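You operate a simulated robot arm through the tools that you are given. There is no shell and no other tool. Be economical: measure what you need, move in short steps, check, and stop when the job is done.

Carry out the task below with a simulated robot arm. There is one attempt and no reset: what you move stays moved.

TASK
Wipe the grime off the end plate's top, then paste that patch.
Fine: the pump's end plate by the blue stand; use the wooden pad, the blue brush and paste from the grey dish on that stand; put pad and brush back.

The check looks at the end state, three seconds after you hand in, the way a careful person would. Anything else that was tipped, shoved, dropped, spilled or broken makes it a failure.

THE ROBOT
A 7-joint arm with a two-finger parallel gripper, fixed in place. Base frame: the origin is at the foot of the arm, x ahead of it, y to its left, z up. Units: m, degrees, N and s.
With the tool pointing down near the work surface it reaches from about 0.3 to 0.68 m from the base axis. Its first joint turns from -66.0 to 66.0 degrees. Payload 1.57 kg.
The TCP is the grasp point between the finger pads, 0.03 m short of the fingertips. In the tool frame z runs along the fingers and y along their closing line. The gripper opens to 0.11 m. The fingers are 0.024 m wide and 0.012 m thick; the gripper's body (0.048 by 0.112 m) begins 0.078 m behind the TCP.
Orientation is that of the tool frame in the base frame, as a unit quaternion [w, x, y, z]. With the fingers straight down and closing along the base's y, the tool's x points along the base's -x, its y along +y and its z along -z.

THE INTERFACE
- The arm moves only by the tool jog_arm. Its argument "plan" is a list of rows, each a list of 7 numbers: the turn, a rotation vector about the tool's x, y, z in units of 8 degrees (1.0 is 8 degrees), then the shift along the tool's x, y, z in units of 50 mm (1.0 is 50 mm), then the finger opening in cm, from 0 to 11. In form: [[rx, ry, rz, dx, dy, dz, grip], ...]. A call has 1 to 8 rows; each row shifts and turns the commanded pose from where the row before left it, along the tool's axes as they then stand. A call with a number of a shift or a turn outside -1 to 1 is refused whole. Each row takes 0.2 s and may step no farther than 0.05 m and 8.6 degrees from the row before; otherwise, or with a gripper value out of range, the whole call is refused. Where a pose cannot be reached the arm comes as near as it can. A force on the tool above 40 N (or 10 N above the force at the start of the call, whichever is more), or a blocked arm, ends the call early, and 0.2 s more pass. The fingers move at their own pace (about 0.108 m/s each) and stop on an object; they squeeze with about 29 N. The grip force told is the motor's: it shows also when the fingers shut on nothing. Time passes only in rows, and 0.2 s behind the last, so rows that do not move let the fingers close. The reply holds the time, the measured pose of the TCP, the force on the tool along the base axes, the opening and the grip force, in the units named above and with some noise.
- Cameras (640 x 400 px; columns grow to the right, rows downward): "scene" is fixed at [0.156, -0.4099, 1.3823]; the picture's right is [0.64, -0.77, 0.00], its down [-0.59, -0.49, -0.64] and it looks along [0.49, 0.41, -0.77] (base axes); focal length 324 px, centre (320, 200). "wrist" rides on the gripper at [0.07, 0.016, -0.141] in the tool frame; the picture's right is [-0.23, 0.97, 0.00], its down [-0.86, -0.20, -0.48] and it looks along [-0.47, -0.11, 0.88] (tool axes); focal length 222 px, centre (320, 200). There is no depth. A picture from a camera that has moved, and an enlarged one, comes with that camera's place and axes in the base frame and with its lens. The place of the scene camera against the robot may be out by one fixed shift of up to 0.018 m in any direction.
- snapshot(camera): a new picture of that camera. No time passes.
- inspect(camera, box): a new picture of the part [left, top, right, bottom] of that camera's present view, enlarged. No time passes.
- job_done(): hands the job in; it is judged then, once.

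Work in short steps. Places have to be worked out from the pictures, the camera data and where the tool is seen: move nearer, look again, correct. Check each grasp and each placing, and mend what went wrong. You have 120 turns and 76 pictures in all, those below and enlarged ones among them. Open the gripper and draw the arm clear of the work before you hand the job in, unless the task says otherwise; then end with one line.

The tools are called after ">>>" as name(argument=value, ...) on one line, values as JSON. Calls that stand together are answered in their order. jog_arm: Moves the arm, as the interface text tells. Its arguments: {"type":"object","properties":{"plan":{"type":"array","items":{"type":"array","items":{"type":"number"}}}},"required":["plan"]} The other tools are called the same way: snapshot (camera) takes a picture; inspect (camera, box) takes an enlarged picture of a part of a camera's view; job_done () hands the job in.

At the start:

```text
t: 0.0
tcp_pos: [0.3264, -0.1433, 1.1204]
tool_rot: [0.0, 0.0, 1.0, 0.0]
ft_force: [0.1, -0.5, -0.2]
width: 0.11
finger_force: 0.1
```

scene: 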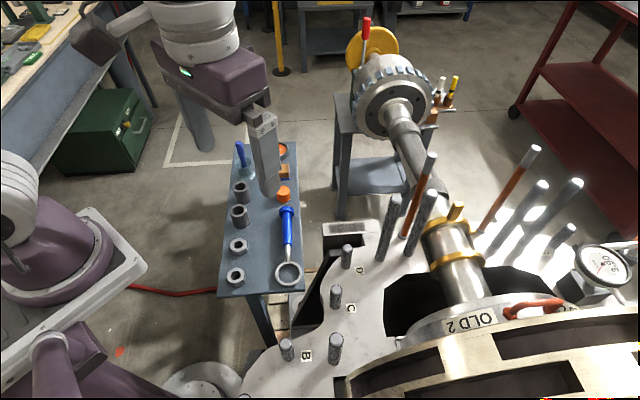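
wrist: 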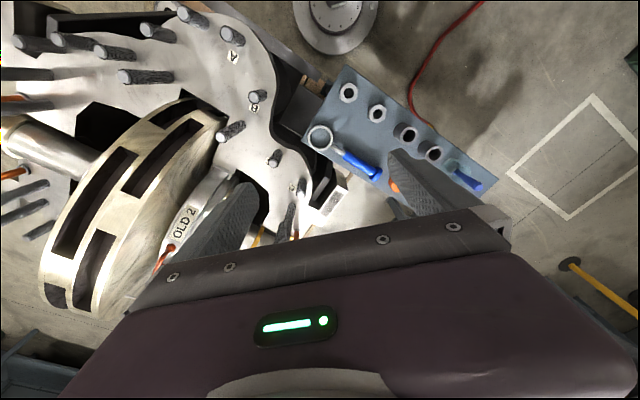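

I'll look more closely at the stand and the end plate before moving.

>>> inspect(camera="scene", box=[200, 120, 340, 310])

>>> inspect(camera="scene", box=[240, 200, 480, 400])

>>> inspect(camera="wrist", box=[180, 40, 500, 240])

```text
2.11 times, centred on (270, 215) of scene
camera zoom: at [0.156, -0.4099, 1.3823], right [0.64, -0.77, 0.0], down [-0.59, -0.49, -0.64], along [0.49, 0.41, -0.77], focal length 681 px, centre (425, 168)
```

zoom: 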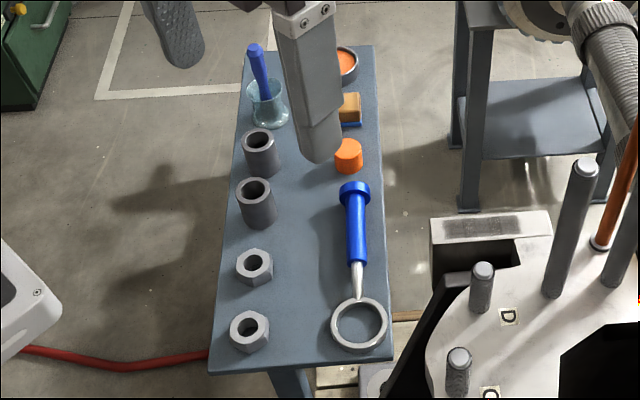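

```text
2.00 times, centred on (360, 300) of scene
camera zoom: at [0.156, -0.4099, 1.3823], right [0.64, -0.77, 0.0], down [-0.59, -0.49, -0.64], along [0.49, 0.41, -0.77], focal length 647 px, centre (240, 0)
```

zoom: 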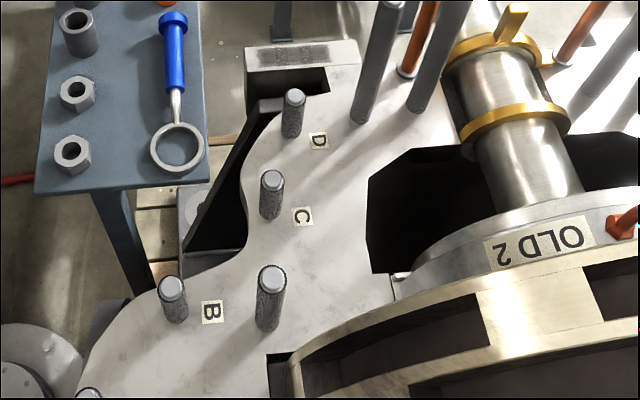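

```text
2.00 times, centred on (340, 140) of wrist
camera zoom: at [0.2565, -0.1272, 1.2608], right [0.23, 0.97, 0.0], down [0.86, -0.2, 0.48], along [0.47, -0.11, -0.88], focal length 444 px, centre (280, 320)
```

zoom: 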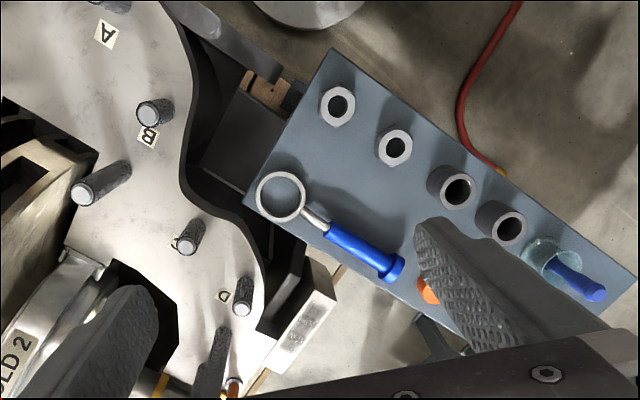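

The grimy patch is on the rectangular light plate near (0.53,-0.17). The pad is near (0.57,0.06), the dish near (0.63,0.13) and the brush in its glass near (0.49,0.14). I'll move above the stand for a closer view.

>>> jog_arm(plan=[[0, 0, 0, -0.296, 0.772, 0.48, 11], [0, 0, 0, -0.296, 0.772, 0.48, 11], [0, 0, 0, -0.296, 0.772, 0.48, 11], [0, 0, 0, -0.296, 0.772, 0.48, 11], [0, 0, 0, -0.296, 0.772, 0.48, 11], [0, 0, 0, 0, 0, 0, 11]])

>>> snapshot(camera="wrist")

>>> snapshot(camera="scene")

```text
t: 1.4
tcp_pos: [0.3985, 0.0524, 1.0006]
tool_rot: [-0.001, 0.0, 1.0, 0.0]
ft_force: [-0.5, -0.2, 1.1]
width: 0.1099
finger_force: 0.0
```

```text
70 pictures are left
camera wrist: at [0.3283, 0.067, 1.141], right [0.23, 0.97, 0.0], down [0.85, -0.2, 0.48], along [0.47, -0.11, -0.88], focal length 222 px, centre (320, 200)
```

wrist: 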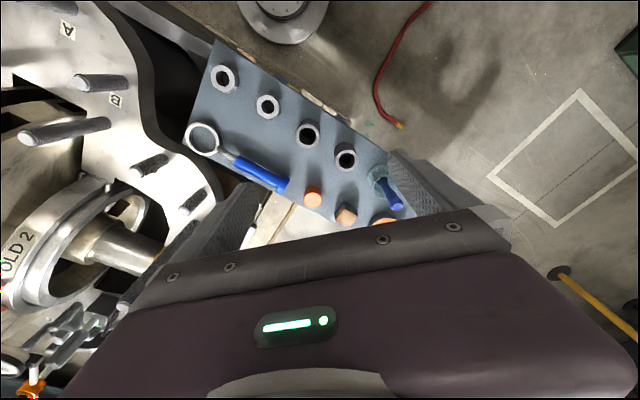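

```text
69 pictures are left
```

scene: 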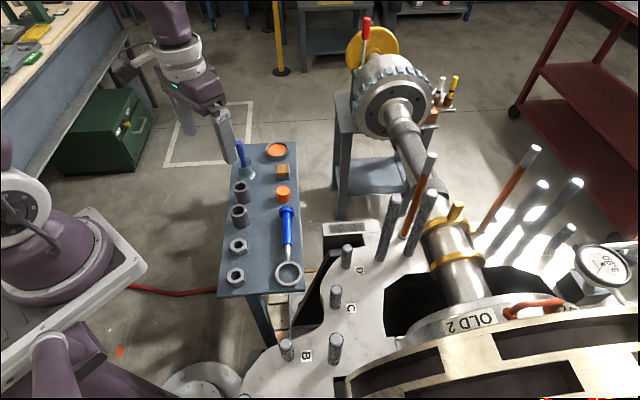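

Both views now show the stand clear of the arm. I'll enlarge both to place the objects.

>>> inspect(camera="scene", box=[220, 130, 316, 190])

>>> inspect(camera="wrist", box=[260, 130, 440, 240])

>>> inspect(camera="scene", box=[300, 200, 396, 260])

```text
6.67 times, centred on (268, 160) of scene
camera zoom: at [0.156, -0.4099, 1.3823], right [0.64, -0.77, 0.0], down [-0.59, -0.49, -0.64], along [0.49, 0.41, -0.77], focal length 2157 px, centre (667, 467)
```

zoom: 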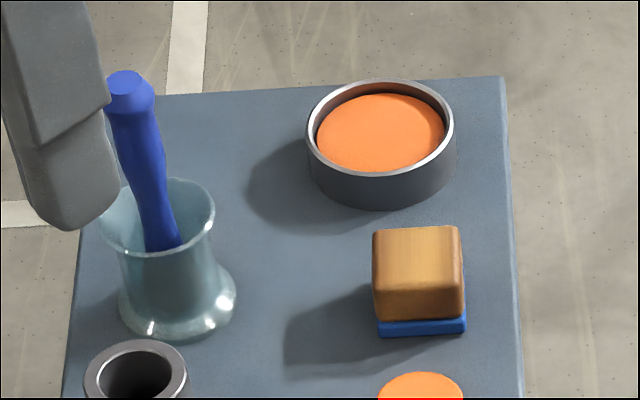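

```text
3.56 times, centred on (350, 185) of wrist
camera zoom: at [0.3283, 0.067, 1.141], right [0.23, 0.97, 0.0], down [0.85, -0.2, 0.48], along [0.47, -0.11, -0.88], focal length 790 px, centre (213, 253)
```

zoom: 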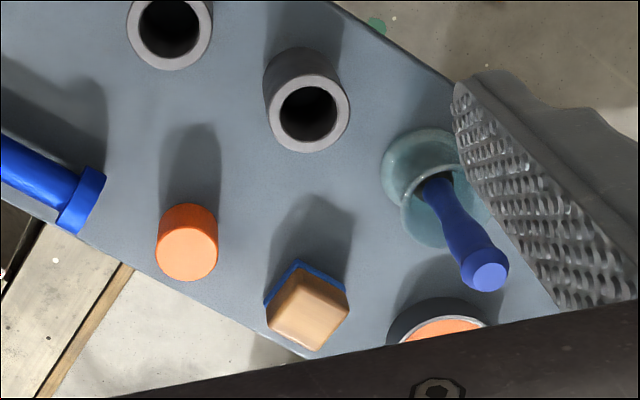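

```text
6.67 times, centred on (348, 230) of scene
camera zoom: at [0.156, -0.4099, 1.3823], right [0.64, -0.77, 0.0], down [-0.59, -0.49, -0.64], along [0.49, 0.41, -0.77], focal length 2157 px, centre (133, 0)
```

zoom: 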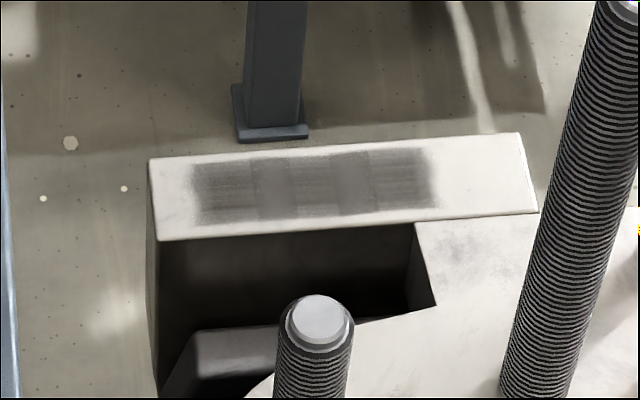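

The pad is a wooden block about 3.5 cm across, with its edges at roughly 45° to the base axes, the same as the plate. I'll yaw the tool −45° so the fingers close across the plate's width and the camera stays away from the tall rods.

>>> jog_arm(plan=[[0, 0, 0.9375, 0, 0, 0.15, 11], [0, 0, 0.9375, 0, 0, 0.15, 11], [0, 0, 0.9375, 0, 0, 0.15, 11], [0, 0, 0.9375, 0, 0, 0.15, 11], [0, 0, 0.9375, 0, 0, 0.15, 11], [0, 0, 0.9375, 0, 0, 0.15, 11], [0, 0, 0, 0, 0, 0, 11]])

```text
t: 3.0
tcp_pos: [0.3993, 0.0511, 0.955]
tool_rot: [-0.001, 0.383, 0.924, 0.0]
ft_force: [0.8, 0.3, -0.4]
width: 0.11
finger_force: 0.0
```

The yaw is correct: tool x now points along (-0.7, 0.7). Next I move over the pad.

>>> jog_arm(plan=[[0, 0, 0, -0.53, 0.622, 0, 11], [0, 0, 0, -0.53, 0.622, 0, 11], [0, 0, 0, -0.53, 0.622, 0, 11], [0, 0, 0, -0.53, 0.622, 0, 11], [0, 0, 0, 0, 0, 0, 11]])

>>> snapshot(camera="wrist")

```text
t: 4.2
tcp_pos: [0.5642, 0.0627, 0.9554]
tool_rot: [0.0, 0.383, 0.924, 0.0]
ft_force: [-0.2, 0.3, -0.2]
width: 0.11
finger_force: 0.0
```

```text
65 pictures are left
camera wrist: at [0.5258, 0.123, 1.0961], right [0.85, 0.53, 0.0], down [0.46, -0.75, 0.48], along [0.25, -0.41, -0.88], focal length 222 px, centre (320, 200)
```

wrist: 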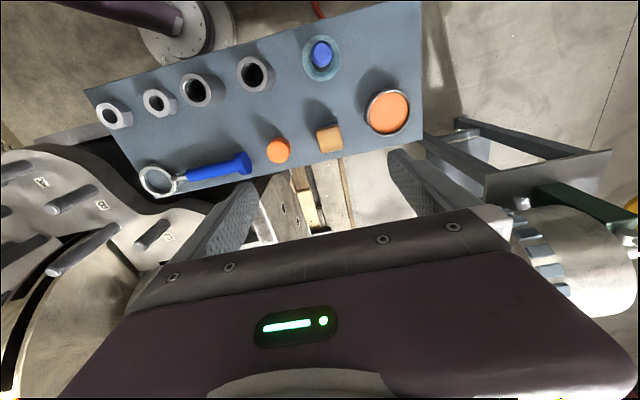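

This view is good, so I'll enlarge it to measure the pad, dish and brush.

>>> inspect(camera="wrist", box=[260, 20, 420, 170])

```text
2.67 times, centred on (340, 95) of wrist
camera zoom: at [0.5258, 0.123, 1.0961], right [0.85, 0.53, 0.0], down [0.46, -0.75, 0.48], along [0.25, -0.41, -0.88], focal length 592 px, centre (267, 480)
```

zoom: 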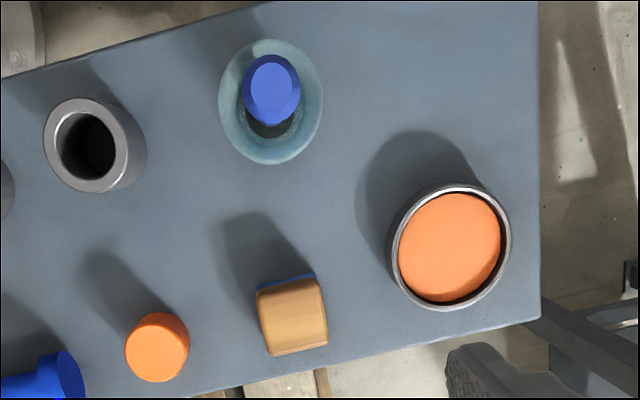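

The pad centre works out at about (0.579, 0.065), with its top near 0.765 and sides of about 35 mm, lined up with the tool. I'll descend partway with a 6.5 cm opening to stay clear of the cap and dish.

>>> jog_arm(plan=[[0, 0, 0, -0.059, 0.081, 0.8333, 6.5], [0, 0, 0, -0.059, 0.081, 0.8333, 6.5], [0, 0, 0, -0.059, 0.081, 0.8333, 6.5], [0, 0, 0, 0, 0, 0, 6.5]])

>>> inspect(camera="wrist", box=[200, 60, 440, 210])

>>> inspect(camera="scene", box=[220, 110, 348, 190])

```text
t: 5.2
tcp_pos: [0.5782, 0.0649, 0.8297]
tool_rot: [0.0, 0.383, 0.924, -0.001]
ft_force: [-0.3, -0.1, 0.6]
width: 0.065
finger_force: 0.1
```

```text
2.67 times, centred on (320, 135) of wrist
camera zoom: at [0.5411, 0.125, 0.9709], right [0.85, 0.53, 0.0], down [0.46, -0.75, 0.48], along [0.25, -0.41, -0.88], focal length 592 px, centre (320, 373)
```

zoom: 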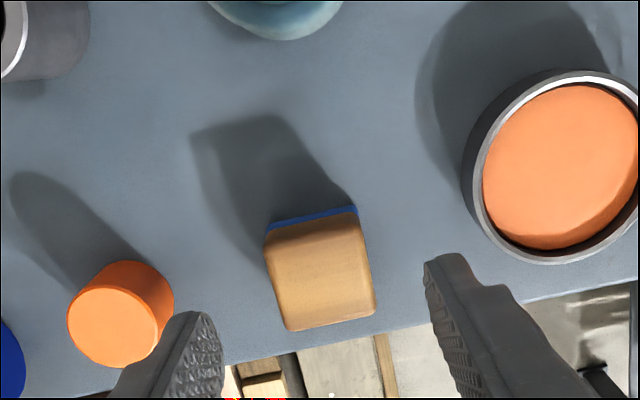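

```text
5.00 times, centred on (284, 150) of scene
camera zoom: at [0.156, -0.4099, 1.3823], right [0.64, -0.77, 0.0], down [-0.59, -0.49, -0.64], along [0.49, 0.41, -0.77], focal length 1618 px, centre (500, 450)
```

zoom: 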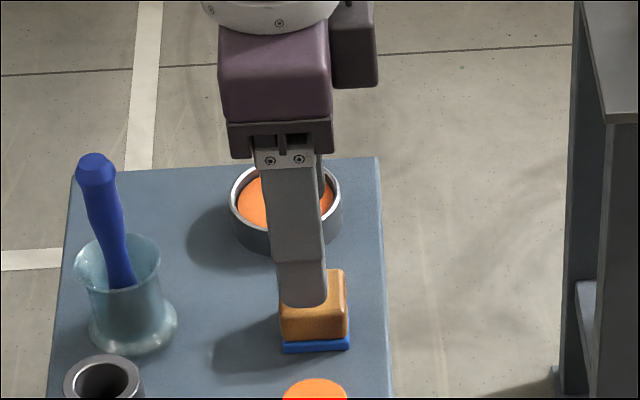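

The pad sits centred between the fingers. I'll descend so the tips reach z≈0.749 and close on it.

>>> jog_arm(plan=[[0, 0, 0, 0, 0, 0.5, 6.5], [0, 0, 0, 0, 0, 0.51, 6.5], [0, 0, 0, 0, 0, 0, 6.5], [0, 0, 0, 0, 0, 0, 3], [0, 0, 0, 0, 0, 0, 2], [0, 0, 0, 0, 0, 0, 2]])

>>> inspect(camera="scene", box=[220, 110, 348, 190])

>>> inspect(camera="wrist", box=[200, 60, 440, 210])

```text
t: 6.6
tcp_pos: [0.5787, 0.0655, 0.7801]
tool_rot: [0.001, 0.382, 0.924, 0.0]
ft_force: [-0.1, 0.3, -0.1]
width: 0.0348
finger_force: 28.6
```

```text
5.00 times, centred on (284, 150) of scene
camera zoom: at [0.156, -0.4099, 1.3823], right [0.64, -0.77, 0.0], down [-0.59, -0.49, -0.64], along [0.49, 0.41, -0.77], focal length 1618 px, centre (500, 450)
```

zoom: 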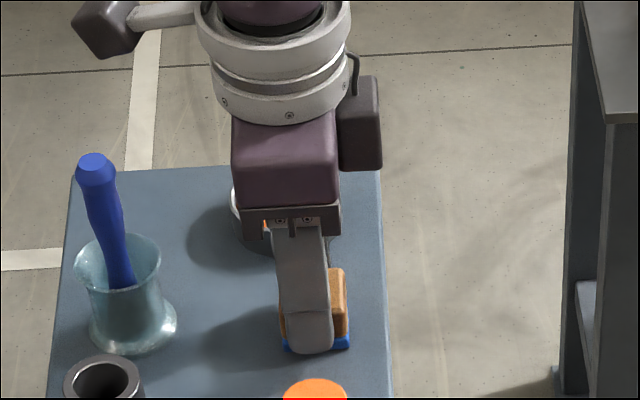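

```text
2.67 times, centred on (320, 135) of wrist
camera zoom: at [0.5412, 0.1262, 0.9204], right [0.85, 0.53, 0.0], down [0.46, -0.75, 0.48], along [0.25, -0.41, -0.88], focal length 592 px, centre (320, 373)
```

zoom: 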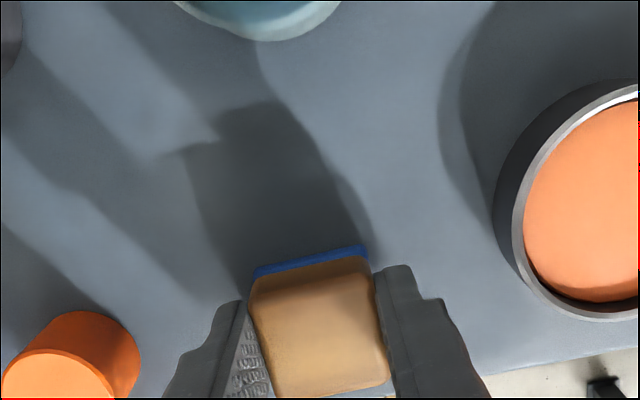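

The pad is held (width 34.8 mm, grip 28.6 N), with its underside about 42 mm below the TCP. I'll lift straight up and move over toward the plate.

>>> jog_arm(plan=[[0, 0, 0, 0, 0, -0.5, 2], [0, 0, 0, 0, 0, -1, 2], [0, 0, 0, 0, 0, -1, 2], [0, 0, 0, 0, 0, -0.5, 2]])

>>> jog_arm(plan=[[0, 0, 0, -0.471, -0.748, 0, 2], [0, 0, 0, -0.471, -0.748, 0, 2], [0, 0, 0, -0.471, -0.748, 0, 2], [0, 0, 0, -0.471, -0.748, 0, 2], [0, 0, 0, -0.471, -0.748, 0, 2], [0, 0, 0, 0, 0, 0, 2]])

>>> snapshot(camera="wrist")

>>> snapshot(camera="scene")

```text
t: 7.6
tcp_pos: [0.5777, 0.0656, 0.9303]
tool_rot: [0.0, 0.383, 0.924, 0.0]
ft_force: [0.0, 0.4, -0.2]
width: 0.0351
finger_force: 29.3
```

```text
t: 9.0
tcp_pos: [0.5279, -0.1538, 0.9294]
tool_rot: [0.0, 0.382, 0.924, 0.0]
ft_force: [-0.3, -0.6, -0.2]
width: 0.0352
finger_force: 29.0
```

```text
59 pictures are left
camera wrist: at [0.4902, -0.0932, 1.0706], right [0.85, 0.53, 0.0], down [0.46, -0.75, 0.48], along [0.25, -0.41, -0.88], focal length 222 px, centre (320, 200)
```

wrist: 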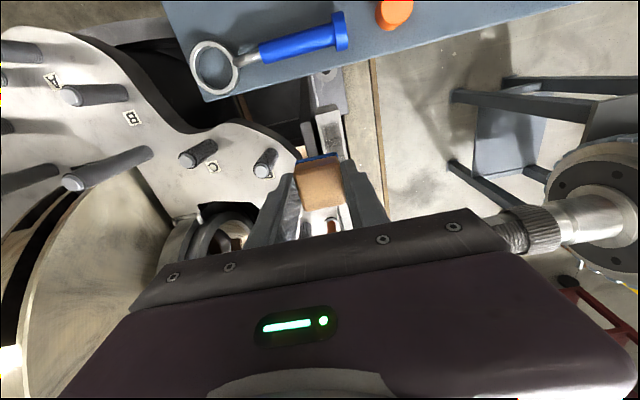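

```text
58 pictures are left
```

scene: 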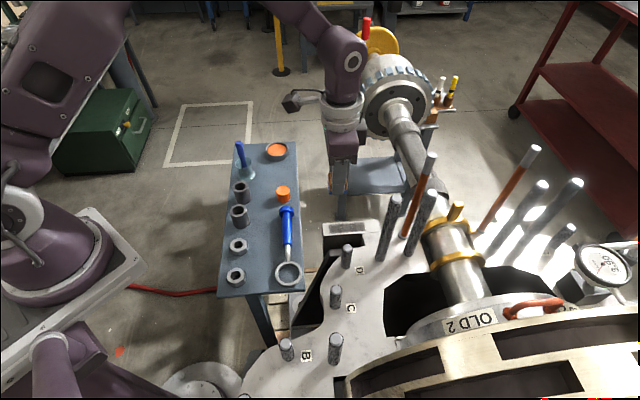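

The plate shows just beyond the pad in the wrist view. I'll enlarge it.

>>> inspect(camera="wrist", box=[240, 60, 400, 160])

>>> inspect(camera="scene", box=[300, 170, 428, 250])

```text
4.00 times, centred on (320, 110) of wrist
camera zoom: at [0.4902, -0.0932, 1.0706], right [0.85, 0.53, 0.0], down [0.46, -0.75, 0.48], along [0.25, -0.41, -0.88], focal length 888 px, centre (320, 560)
```

zoom: 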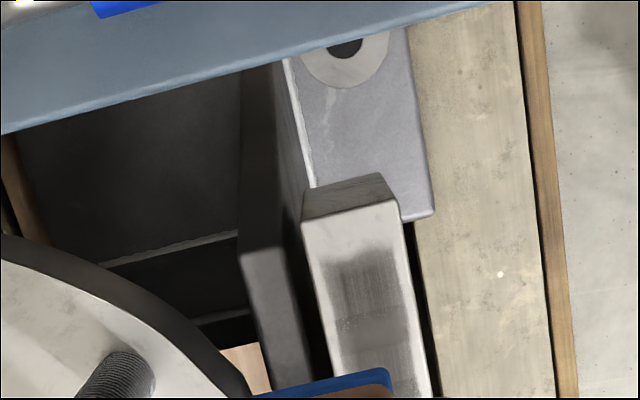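

```text
5.00 times, centred on (364, 210) of scene
camera zoom: at [0.156, -0.4099, 1.3823], right [0.64, -0.77, 0.0], down [-0.59, -0.49, -0.64], along [0.49, 0.41, -0.77], focal length 1618 px, centre (100, 150)
```

zoom: 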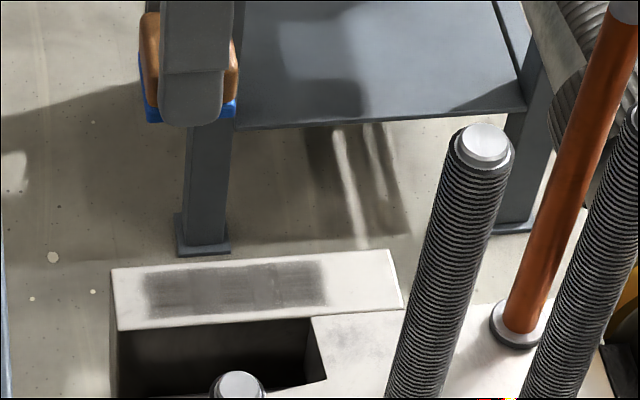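

Triangulating with both cameras, with the scene shift taken from the pad grasp, puts the plate top at z≈0.693. The patch runs from about (0.535,-0.132) to (0.599,-0.202). I'll descend over the near end, stopping about 4 cm above the plate.

>>> jog_arm(plan=[[0, 0, 0, 0, 0.0985, 0.77, 2], [0, 0, 0, 0, 0.0985, 0.77, 2], [0, 0, 0, 0, 0.0985, 0.77, 2], [0, 0, 0, 0, 0.0985, 0.77, 2], [0, 0, 0, 0, 0, 0, 2]])

>>> inspect(camera="wrist", box=[200, 60, 440, 210])

>>> inspect(camera="scene", box=[300, 190, 396, 250])

```text
t: 10.2
tcp_pos: [0.5423, -0.1363, 0.7749]
tool_rot: [-0.001, 0.382, 0.924, 0.0]
ft_force: [0.0, 0.1, -0.1]
width: 0.0347
finger_force: 29.3
```

```text
2.67 times, centred on (320, 135) of wrist
camera zoom: at [0.5055, -0.0757, 0.9156], right [0.85, 0.53, 0.0], down [0.46, -0.75, 0.48], along [0.25, -0.41, -0.88], focal length 592 px, centre (320, 373)
```

zoom: 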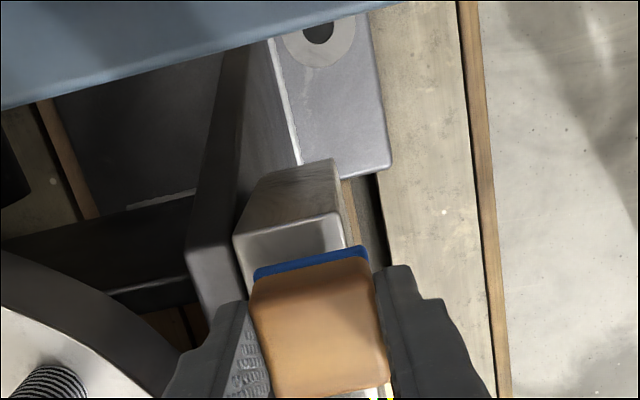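

```text
6.67 times, centred on (348, 220) of scene
camera zoom: at [0.156, -0.4099, 1.3823], right [0.64, -0.77, 0.0], down [-0.59, -0.49, -0.64], along [0.49, 0.41, -0.77], focal length 2157 px, centre (133, 67)
```

zoom: 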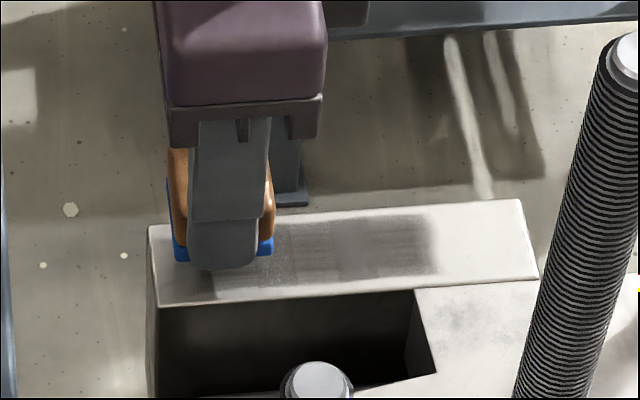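

A third view puts the plate somewhere in z 0.69–0.72, so I'll find the contact by force. The pad is also about 4.5 mm too far toward tool +y, so I'll correct that and creep down.

>>> jog_arm(plan=[[0, 0, 0, 0, -0.09, 0, 2], [0, 0, 0, 0, 0, 0.1, 2], [0, 0, 0, 0, 0, 0.1, 2], [0, 0, 0, 0, 0, 0, 2]])

>>> inspect(camera="scene", box=[300, 190, 396, 250])

```text
t: 11.2
tcp_pos: [0.5394, -0.1387, 0.7669]
tool_rot: [0.0, 0.382, 0.924, 0.0]
ft_force: [-0.8, -0.2, -0.1]
width: 0.0349
finger_force: 29.2
```

```text
6.67 times, centred on (348, 220) of scene
camera zoom: at [0.156, -0.4099, 1.3823], right [0.64, -0.77, 0.0], down [-0.59, -0.49, -0.64], along [0.49, 0.41, -0.77], focal length 2157 px, centre (133, 67)
```

zoom: 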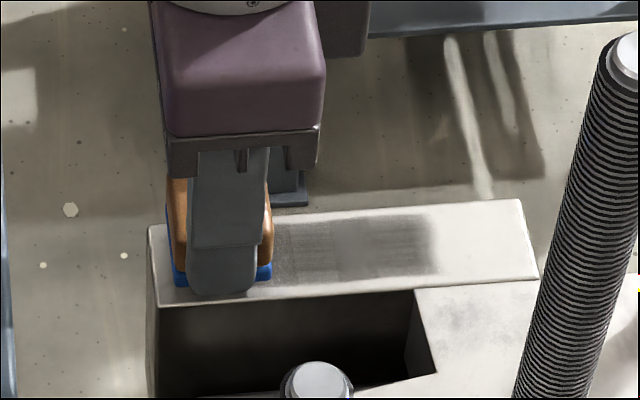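

The pad's lower edge looks about 1 cm above the plate. I'll go down 6 mm and then creep.

>>> jog_arm(plan=[[0, 0, 0, 0, 0, 0.06, 2], [0, 0, 0, 0, 0, 0.06, 2], [0, 0, 0, 0, 0, 0, 2]])

>>> jog_arm(plan=[[0, 0, 0, 0, 0, 0.04, 2], [0, 0, 0, 0, 0, 0, 2]])

>>> jog_arm(plan=[[0, 0, 0, 0, 0, 0.03, 2], [0, 0, 0, 0, 0, 0, 2]])

```text
t: 12.0
tcp_pos: [0.5395, -0.1399, 0.7591]
tool_rot: [0.0, 0.383, 0.924, 0.001]
ft_force: [0.4, 0.4, -0.1]
width: 0.0348
finger_force: 28.3
```

```text
t: 12.6
tcp_pos: [0.5399, -0.1398, 0.7579]
tool_rot: [0.0, 0.383, 0.924, 0.0]
ft_force: [-4.2, -0.2, 24.1]
width: 0.0349
finger_force: 29.1
```

```text
t: 13.1
tcp_pos: [0.5408, -0.1395, 0.7575]
tool_rot: [0.001, 0.384, 0.924, 0.0]
ft_force: [-3.8, 1.5, 12.0]
width: 0.0347
finger_force: 28.9
stopped in row 2: the force on the tool passed its limit (the readings are from after the stop); the commanded pose is now the measured one
```

Contact is made at TCP z≈0.758, with about 12 N pressing. I'll wipe a short way along the plate (tool −x) and check the force.

>>> jog_arm(plan=[[0, 0, 0, -0.2, 0, 0, 2], [0, 0, 0, -0.2, 0, 0, 2], [0, 0, 0, 0, 0, 0, 2]])

>>> inspect(camera="scene", box=[300, 190, 396, 250])

```text
t: 13.8
tcp_pos: [0.5559, -0.154, 0.7574]
tool_rot: [0.001, 0.383, 0.924, 0.0]
ft_force: [-2.7, 6.1, 16.2]
width: 0.0346
finger_force: 28.3
```

```text
6.67 times, centred on (348, 220) of scene
camera zoom: at [0.1557, -0.4097, 1.3824], right [0.64, -0.77, 0.0], down [-0.59, -0.49, -0.64], along [0.49, 0.41, -0.77], focal length 2157 px, centre (133, 67)
```

zoom: 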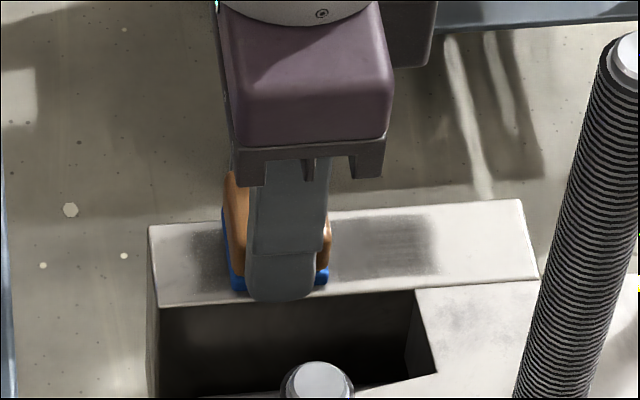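

The force is steady at about 16 N, so I'll continue the stroke to the far end of the patch.

>>> jog_arm(plan=[[0, 0, 0, -0.2, 0, 0, 2], [0, 0, 0, -0.2, 0, 0, 2], [0, 0, 0, -0.2, 0, 0, 2], [0, 0, 0, -0.2, 0, 0, 2], [0, 0, 0, -0.2, 0, 0, 2], [0, 0, 0, -0.2, 0, 0, 2], [0, 0, 0, 0, 0, 0, 2]])

>>> inspect(camera="scene", box=[300, 190, 396, 250])

```text
t: 15.4
tcp_pos: [0.5963, -0.1963, 0.7568]
tool_rot: [0.001, 0.383, 0.924, 0.0]
ft_force: [-6.0, 4.4, 22.1]
width: 0.0348
finger_force: 29.1
```

```text
6.67 times, centred on (348, 220) of scene
camera zoom: at [0.1555, -0.4097, 1.3824], right [0.64, -0.77, 0.0], down [-0.59, -0.49, -0.64], along [0.49, 0.41, -0.77], focal length 2157 px, centre (133, 67)
```

zoom: 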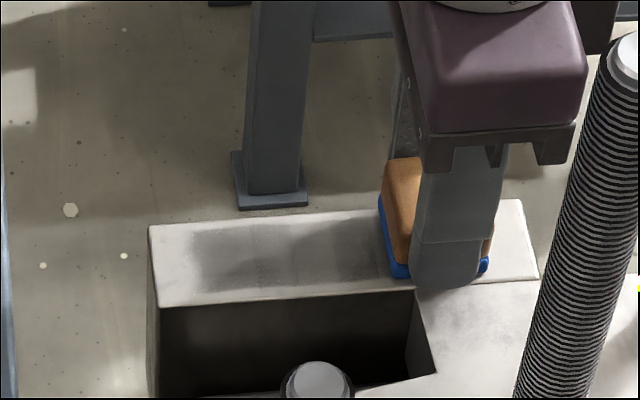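

The grime is lighter but not gone, so it needs more strokes. I'll wipe back with a small lateral shift.

>>> jog_arm(plan=[[0, 0, 0, 0.2, -0.04, 0, 2], [0, 0, 0, 0.2, 0, 0, 2], [0, 0, 0, 0.2, 0, 0, 2], [0, 0, 0, 0.2, 0, 0, 2], [0, 0, 0, 0.2, 0, 0, 2], [0, 0, 0, 0.2, 0, 0, 2], [0, 0, 0, 0.2, 0, 0, 2], [0, 0, 0, 0, 0, 0, 2]])

>>> jog_arm(plan=[[0, 0, 0, 0.1, 0, 0, 2], [0, 0, 0, -0.2, 0, 0, 2], [0, 0, 0, -0.2, 0, 0, 2], [0, 0, 0, -0.2, 0, 0, 2], [0, 0, 0, -0.2, 0, 0, 2], [0, 0, 0, -0.2, 0, 0, 2], [0, 0, 0, -0.2, 0, 0, 2], [0, 0, 0, -0.3, 0, 0, 2]])

>>> inspect(camera="scene", box=[300, 190, 396, 250])

```text
t: 17.2
tcp_pos: [0.5477, -0.1477, 0.7587]
tool_rot: [0.001, 0.383, 0.924, 0.0]
ft_force: [6.7, -4.4, 21.5]
width: 0.0345
finger_force: 29.0
```

```text
t: 19.1
tcp_pos: [0.5943, -0.1978, 0.7573]
tool_rot: [0.001, 0.382, 0.924, -0.001]
ft_force: [-2.7, 2.7, 8.2]
width: 0.0349
finger_force: 29.2
```

```text
6.67 times, centred on (348, 220) of scene
camera zoom: at [0.1558, -0.4098, 1.3823], right [0.64, -0.77, 0.0], down [-0.59, -0.49, -0.64], along [0.49, 0.41, -0.77], focal length 2157 px, centre (133, 67)
```

zoom: 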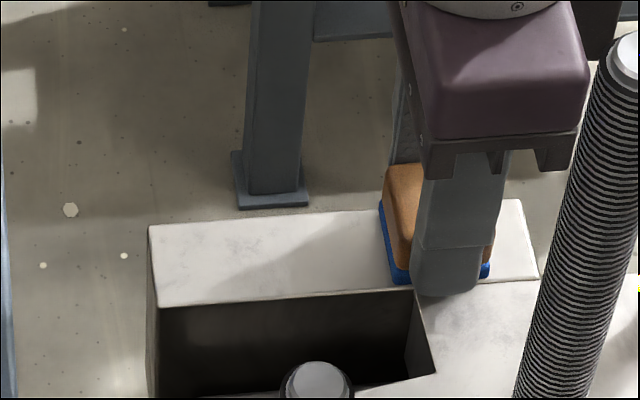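

Most of it is now clean. I'll make one more return stroke shifted slightly toward the back edge, then lift off and inspect.

>>> jog_arm(plan=[[0, 0, 0, 0.15, 0.06, 0, 2], [0, 0, 0, -0.15, 0.0, 0, 2], [0, 0, 0, 0.2, 0, 0, 2], [0, 0, 0, 0.2, 0, 0, 2], [0, 0, 0, 0.2, 0, 0, 2], [0, 0, 0, 0.2, 0, 0, 2], [0, 0, 0, 0.2, 0, 0, 2], [0, 0, 0, 0.2, 0, 0, 2]])

>>> jog_arm(plan=[[0, 0, 0, 0.2, 0, 0, 2], [0, 0, 0, 0.1, 0, 0, 2], [0, 0, 0, 0, 0, -0.3, 2], [0, 0, 0, 0, 0, -0.8, 2], [0, 0, 0, 0.5, 0, -0.8, 2], [0, 0, 0, 0.9, 0, -0.4, 2], [0, 0, 0, 0, 0, 0, 2]])

>>> inspect(camera="scene", box=[300, 190, 396, 250])

>>> inspect(camera="wrist", box=[240, 60, 400, 220])

```text
t: 20.9
tcp_pos: [0.5534, -0.1521, 0.7575]
tool_rot: [0.0, 0.383, 0.924, 0.0]
ft_force: [2.3, -3.2, 8.7]
width: 0.0345
finger_force: 28.8
```

```text
t: 22.4
tcp_pos: [0.4939, -0.0929, 0.8727]
tool_rot: [0.001, 0.382, 0.924, 0.0]
ft_force: [-0.2, 0.4, -0.6]
width: 0.0348
finger_force: 29.0
```

```text
6.67 times, centred on (348, 220) of scene
camera zoom: at [0.156, -0.4099, 1.3823], right [0.64, -0.77, 0.0], down [-0.59, -0.49, -0.64], along [0.49, 0.41, -0.77], focal length 2157 px, centre (133, 67)
```

zoom: 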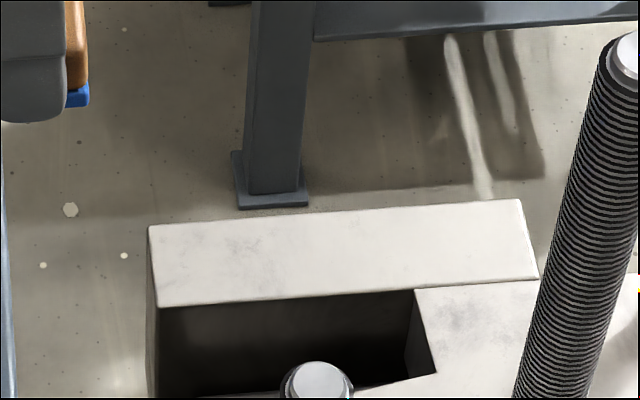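

```text
2.50 times, centred on (320, 140) of wrist
camera zoom: at [0.4559, -0.0322, 1.0132], right [0.85, 0.53, 0.0], down [0.46, -0.75, 0.48], along [0.25, -0.41, -0.88], focal length 555 px, centre (320, 350)
```

zoom: 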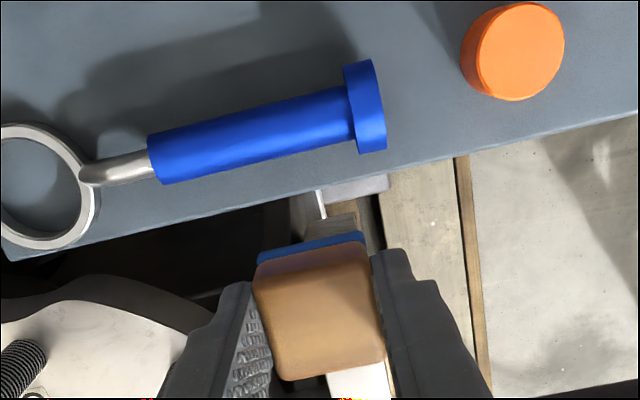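

The plate is clean; what remains is the same faint mottling as on the rest of the casting. I'll carry the pad back over its original spot.

>>> jog_arm(plan=[[0, 0, 0, 0.26, 0.86, -0.287, 2], [0, 0, 0, 0.26, 0.86, -0.287, 2], [0, 0, 0, 0.26, 0.86, 0, 2], [0, 0, 0, 0.26, 0.86, 0, 2], [0, 0, 0, 0, 0, 0, 2], [0, 0, 0, 0, 0, 0, 2]])

```text
t: 23.9
tcp_pos: [0.5789, 0.0672, 0.8993]
tool_rot: [0.001, 0.382, 0.924, -0.001]
ft_force: [-0.4, 0.4, -0.2]
width: 0.0347
finger_force: 29.1
```

I'm over the original spot, 2 mm off in y. I'll descend to about 4 mm above the release height.

>>> jog_arm(plan=[[0, 0, 0, -0.024, -0.024, 0.8, 2], [0, 0, 0, 0, 0, 0.8, 2], [0, 0, 0, 0, 0, 0.5, 2], [0, 0, 0, 0, 0, 0.2, 2], [0, 0, 0, 0, 0, 0, 2]])

>>> jog_arm(plan=[[0, 0, 0, 0, 0, 0.04, 2], [0, 0, 0, 0, 0, 0, 2]])

```text
t: 25.1
tcp_pos: [0.5801, 0.0649, 0.7855]
tool_rot: [0.001, 0.383, 0.924, 0.0]
ft_force: [-0.5, -0.4, -0.7]
width: 0.0347
finger_force: 29.3
```

```text
t: 25.6
tcp_pos: [0.5796, 0.0638, 0.784]
tool_rot: [0.001, 0.383, 0.924, 0.0]
ft_force: [0.5, 0.0, 0.0]
width: 0.0347
finger_force: 29.1
```

>>> jog_arm(plan=[[0, 0, 0, 0, 0, 0.04, 2], [0, 0, 0, 0, 0, 0, 2]])

>>> jog_arm(plan=[[0, 0, 0, 0, 0, 0.03, 2], [0, 0, 0, 0, 0, 0, 2]])

```text
t: 26.2
tcp_pos: [0.5803, 0.064, 0.7819]
tool_rot: [0.001, 0.382, 0.924, -0.001]
ft_force: [0.2, 0.8, 0.2]
width: 0.0348
finger_force: 29.8
```

```text
t: 26.9
tcp_pos: [0.5794, 0.0641, 0.7803]
tool_rot: [0.001, 0.383, 0.924, 0.0]
ft_force: [0.2, 0.2, 0.3]
width: 0.0348
finger_force: 29.3
```

The TCP is at the pick-up height of 0.780 with almost no contact force. I'll lower about 1 mm more, open to 6.5 cm and rise.

>>> jog_arm(plan=[[0, 0, 0, 0, 0, 0.02, 2], [0, 0, 0, 0, 0, 0, 2]])

>>> jog_arm(plan=[[0, 0, 0, 0, 0, 0, 4.2], [0, 0, 0, 0, 0, 0, 6.5], [0, 0, 0, 0, 0, 0, 6.5], [0, 0, 0, 0, 0, -0.8, 6.5], [0, 0, 0, 0, 0, -1, 6.5], [0, 0, 0, 0, 0, -1, 6.5], [0, 0, 0, 0, 0, 0, 6.5]])

>>> snapshot(camera="wrist")

```text
t: 27.4
tcp_pos: [0.5806, 0.0632, 0.7788]
tool_rot: [0.001, 0.382, 0.924, 0.0]
ft_force: [0.5, -0.1, 0.0]
width: 0.0345
finger_force: 28.7
```

```text
t: 29.1
tcp_pos: [0.5805, 0.0621, 0.9183]
tool_rot: [-0.001, 0.383, 0.924, -0.001]
ft_force: [-0.3, -0.7, 0.3]
width: 0.0651
finger_force: 0.0
```

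```text
47 pictures are left
camera wrist: at [0.5435, 0.1233, 1.0594], right [0.85, 0.53, 0.0], down [0.46, -0.75, 0.48], along [0.25, -0.41, -0.88], focal length 222 px, centre (320, 200)
```

wrist: 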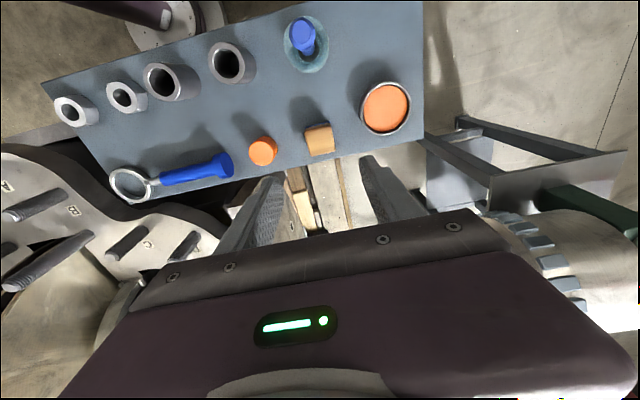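

The pad stands back in place. Next is the brush, so I'll enlarge it in both views.

>>> inspect(camera="wrist", box=[256, 0, 416, 140])

>>> inspect(camera="scene", box=[220, 130, 300, 190])

```text
2.86 times, centred on (336, 70) of wrist
camera zoom: at [0.5435, 0.1233, 1.0594], right [0.85, 0.53, 0.0], down [0.46, -0.75, 0.48], along [0.25, -0.41, -0.88], focal length 635 px, centre (274, 571)
```

zoom: 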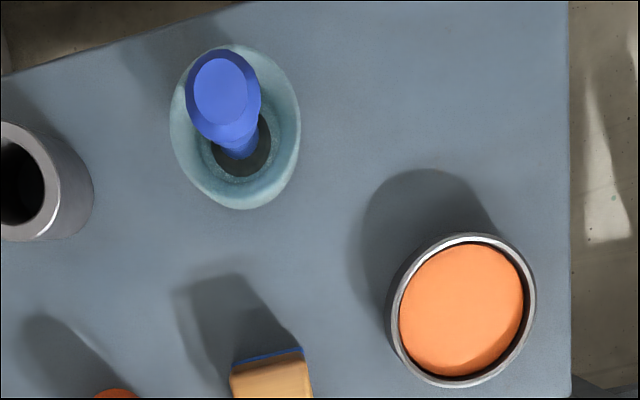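

```text
6.67 times, centred on (260, 160) of scene
camera zoom: at [0.156, -0.4099, 1.3823], right [0.64, -0.77, 0.0], down [-0.59, -0.49, -0.64], along [0.49, 0.41, -0.77], focal length 2157 px, centre (720, 467)
```

zoom: 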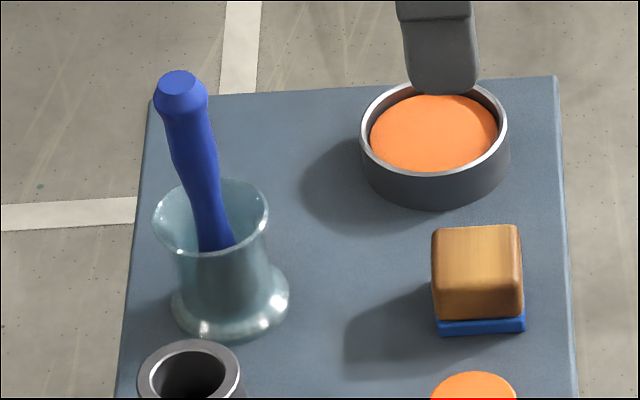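

The brush stands nearly vertical in its glass, with its top at about (0.516, 0.142, 0.857) and the rim at about 0.79. I'll move above it with a 5 cm opening.

>>> jog_arm(plan=[[0, 0, 0, 0.68, 0.073, -0.08, 5], [0, 0, 0, 0.68, 0.073, -0.08, 5], [0, 0, 0, 0.68, 0.073, -0.08, 5], [0, 0, 0, 0, 0, 0, 5]])

>>> inspect(camera="wrist", box=[200, 60, 440, 210])

>>> inspect(camera="scene", box=[220, 110, 316, 190])

```text
t: 30.1
tcp_pos: [0.515, 0.144, 0.9314]
tool_rot: [0.002, 0.383, 0.924, 0.0]
ft_force: [0.2, -0.6, -0.6]
width: 0.0501
finger_force: 0.0
```

```text
2.67 times, centred on (320, 135) of wrist
camera zoom: at [0.4773, 0.2046, 1.0721], right [0.85, 0.53, 0.0], down [0.46, -0.75, 0.48], along [0.25, -0.41, -0.88], focal length 592 px, centre (320, 373)
```

zoom: 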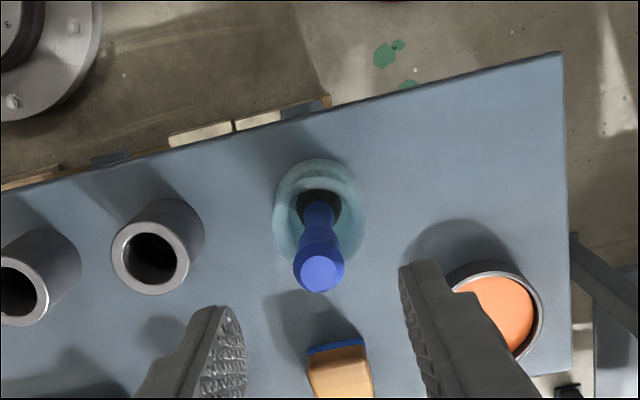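

```text
5.00 times, centred on (268, 150) of scene
camera zoom: at [0.156, -0.4099, 1.3823], right [0.64, -0.77, 0.0], down [-0.59, -0.49, -0.64], along [0.49, 0.41, -0.77], focal length 1618 px, centre (580, 450)
```

zoom: 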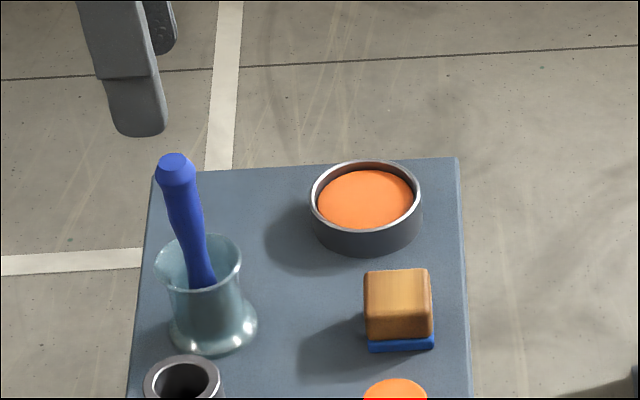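

The brush is centred under the TCP and stands vertical: wrist triangulation gives its foot at (0.5145, 0.140) and its top at (0.515, 0.142). I'll descend to TCP 0.828, tips just above the glass rim.

>>> jog_arm(plan=[[0, 0, 0, -0.028, -0.028, 0.7, 5], [0, 0, 0, 0, 0, 0.7, 5], [0, 0, 0, 0, 0, 0.66, 5], [0, 0, 0, 0, 0, 0, 5]])

>>> inspect(camera="wrist", box=[200, 60, 440, 210])

>>> inspect(camera="scene", box=[220, 110, 316, 190])

```text
t: 31.1
tcp_pos: [0.5138, 0.1431, 0.8271]
tool_rot: [0.002, 0.383, 0.924, 0.0]
ft_force: [0.1, 0.0, 0.2]
width: 0.0499
finger_force: 0.1
```

```text
2.67 times, centred on (320, 135) of wrist
camera zoom: at [0.4758, 0.2031, 0.9685], right [0.85, 0.53, 0.0], down [0.46, -0.75, 0.48], along [0.25, -0.41, -0.88], focal length 592 px, centre (320, 373)
```

zoom: 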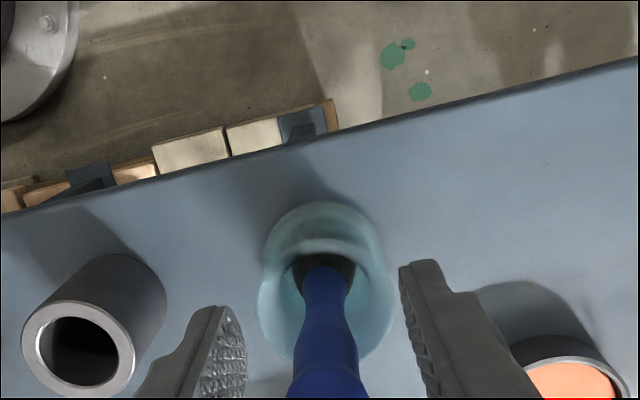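

```text
5.00 times, centred on (268, 150) of scene
camera zoom: at [0.156, -0.4099, 1.3823], right [0.64, -0.77, 0.0], down [-0.59, -0.49, -0.64], along [0.49, 0.41, -0.77], focal length 1618 px, centre (580, 450)
```

zoom: 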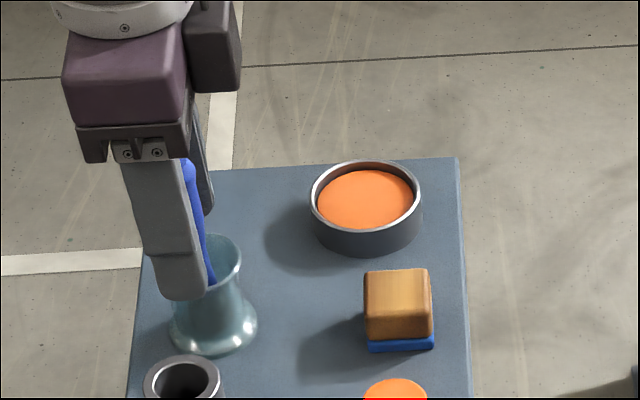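

The tips clear the glass rim by only about 5–10 mm. I'll rise 8 mm for margin and then close on the handle.

>>> jog_arm(plan=[[0, 0, 0, 0, 0, -0.16, 5], [0, 0, 0, 0, 0, 0, 3], [0, 0, 0, 0, 0, 0, 1.5], [0, 0, 0, 0, 0, 0, 0.5], [0, 0, 0, 0, 0, 0, 0.5]])

>>> inspect(camera="wrist", box=[200, 60, 440, 210])

>>> inspect(camera="scene", box=[220, 110, 316, 190])

```text
t: 32.2
tcp_pos: [0.5147, 0.1417, 0.8361]
tool_rot: [0.001, 0.383, 0.924, 0.0]
ft_force: [-0.7, 0.3, 1.9]
width: 0.0182
finger_force: 29.6
```

```text
2.67 times, centred on (320, 135) of wrist
camera zoom: at [0.4765, 0.2028, 0.977], right [0.85, 0.53, 0.0], down [0.46, -0.75, 0.48], along [0.25, -0.41, -0.88], focal length 592 px, centre (320, 373)
```

zoom: 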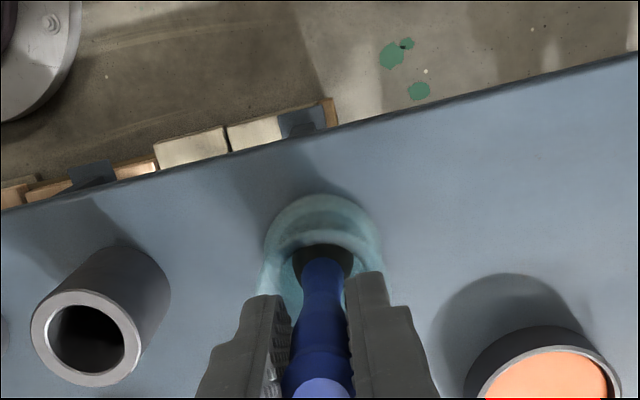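

```text
5.00 times, centred on (268, 150) of scene
camera zoom: at [0.156, -0.4099, 1.3823], right [0.64, -0.77, 0.0], down [-0.59, -0.49, -0.64], along [0.49, 0.41, -0.77], focal length 1618 px, centre (580, 450)
```

zoom: 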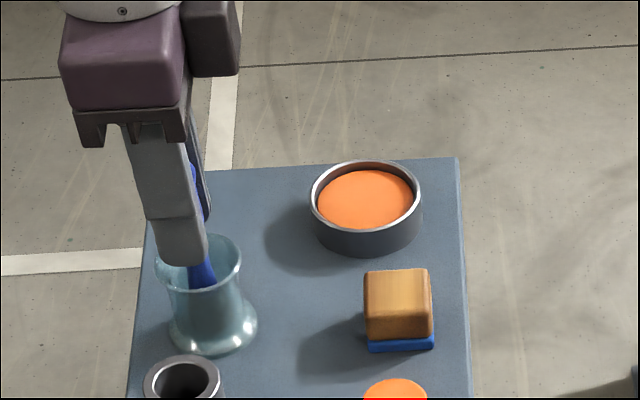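

The handle is held at 18 mm and the glass hasn't moved. I'll lift gently and check that the glass stays put.

>>> jog_arm(plan=[[0, 0, 0, 0, 0, -0.3, 0.5], [0, 0, 0, 0, 0, -0.4, 0.5], [0, 0, 0, 0, 0, -0.4, 0.5], [0, 0, 0, 0, 0, 0, 0.5]])

>>> inspect(camera="scene", box=[220, 110, 316, 190])

```text
t: 33.2
tcp_pos: [0.5162, 0.1424, 0.8916]
tool_rot: [0.0, 0.383, 0.924, 0.0]
ft_force: [0.2, -0.2, -0.4]
width: 0.0184
finger_force: 28.6
```

```text
5.00 times, centred on (268, 150) of scene
camera zoom: at [0.156, -0.4099, 1.3823], right [0.64, -0.77, 0.0], down [-0.59, -0.49, -0.64], along [0.49, 0.41, -0.77], focal length 1618 px, centre (580, 450)
```

zoom: 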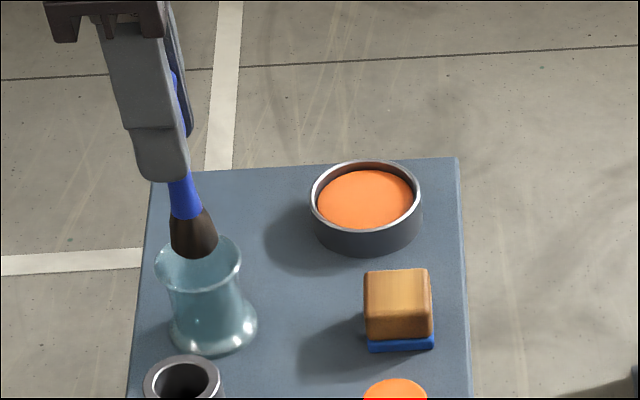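

The brush is free and the glass is still standing. The bristle tips are about 0.097–0.10 m below the TCP. I'll lift more and move over the dish.

>>> jog_arm(plan=[[0, 0, 0, 0, 0, -0.6, 0.5], [0, 0, 0, 0, 0, -0.4, 0.5], [0, 0, 0, -0.542, 0.514, 0, 0.5], [0, 0, 0, -0.542, 0.514, 0, 0.5], [0, 0, 0, -0.542, 0.514, 0, 0.5], [0, 0, 0, 0, 0, 0, 0.5]])

>>> inspect(camera="scene", box=[220, 90, 332, 170])

>>> inspect(camera="wrist", box=[200, 60, 440, 210])

```text
t: 34.6
tcp_pos: [0.6296, 0.137, 0.9401]
tool_rot: [0.001, 0.383, 0.924, -0.001]
ft_force: [0.2, 0.0, -0.4]
width: 0.0184
finger_force: 29.4
```

```text
5.00 times, centred on (276, 130) of scene
camera zoom: at [0.156, -0.4099, 1.3823], right [0.64, -0.77, 0.0], down [-0.59, -0.49, -0.64], along [0.49, 0.41, -0.77], focal length 1618 px, centre (540, 550)
```

zoom: 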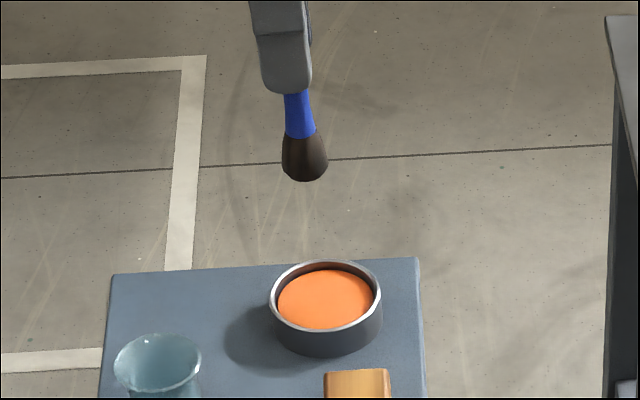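

```text
2.67 times, centred on (320, 135) of wrist
camera zoom: at [0.591, 0.1979, 1.0813], right [0.85, 0.53, 0.0], down [0.46, -0.75, 0.48], along [0.25, -0.41, -0.88], focal length 592 px, centre (320, 373)
```

zoom: 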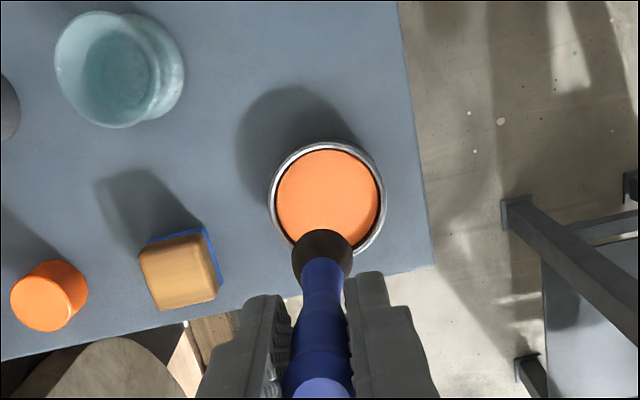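

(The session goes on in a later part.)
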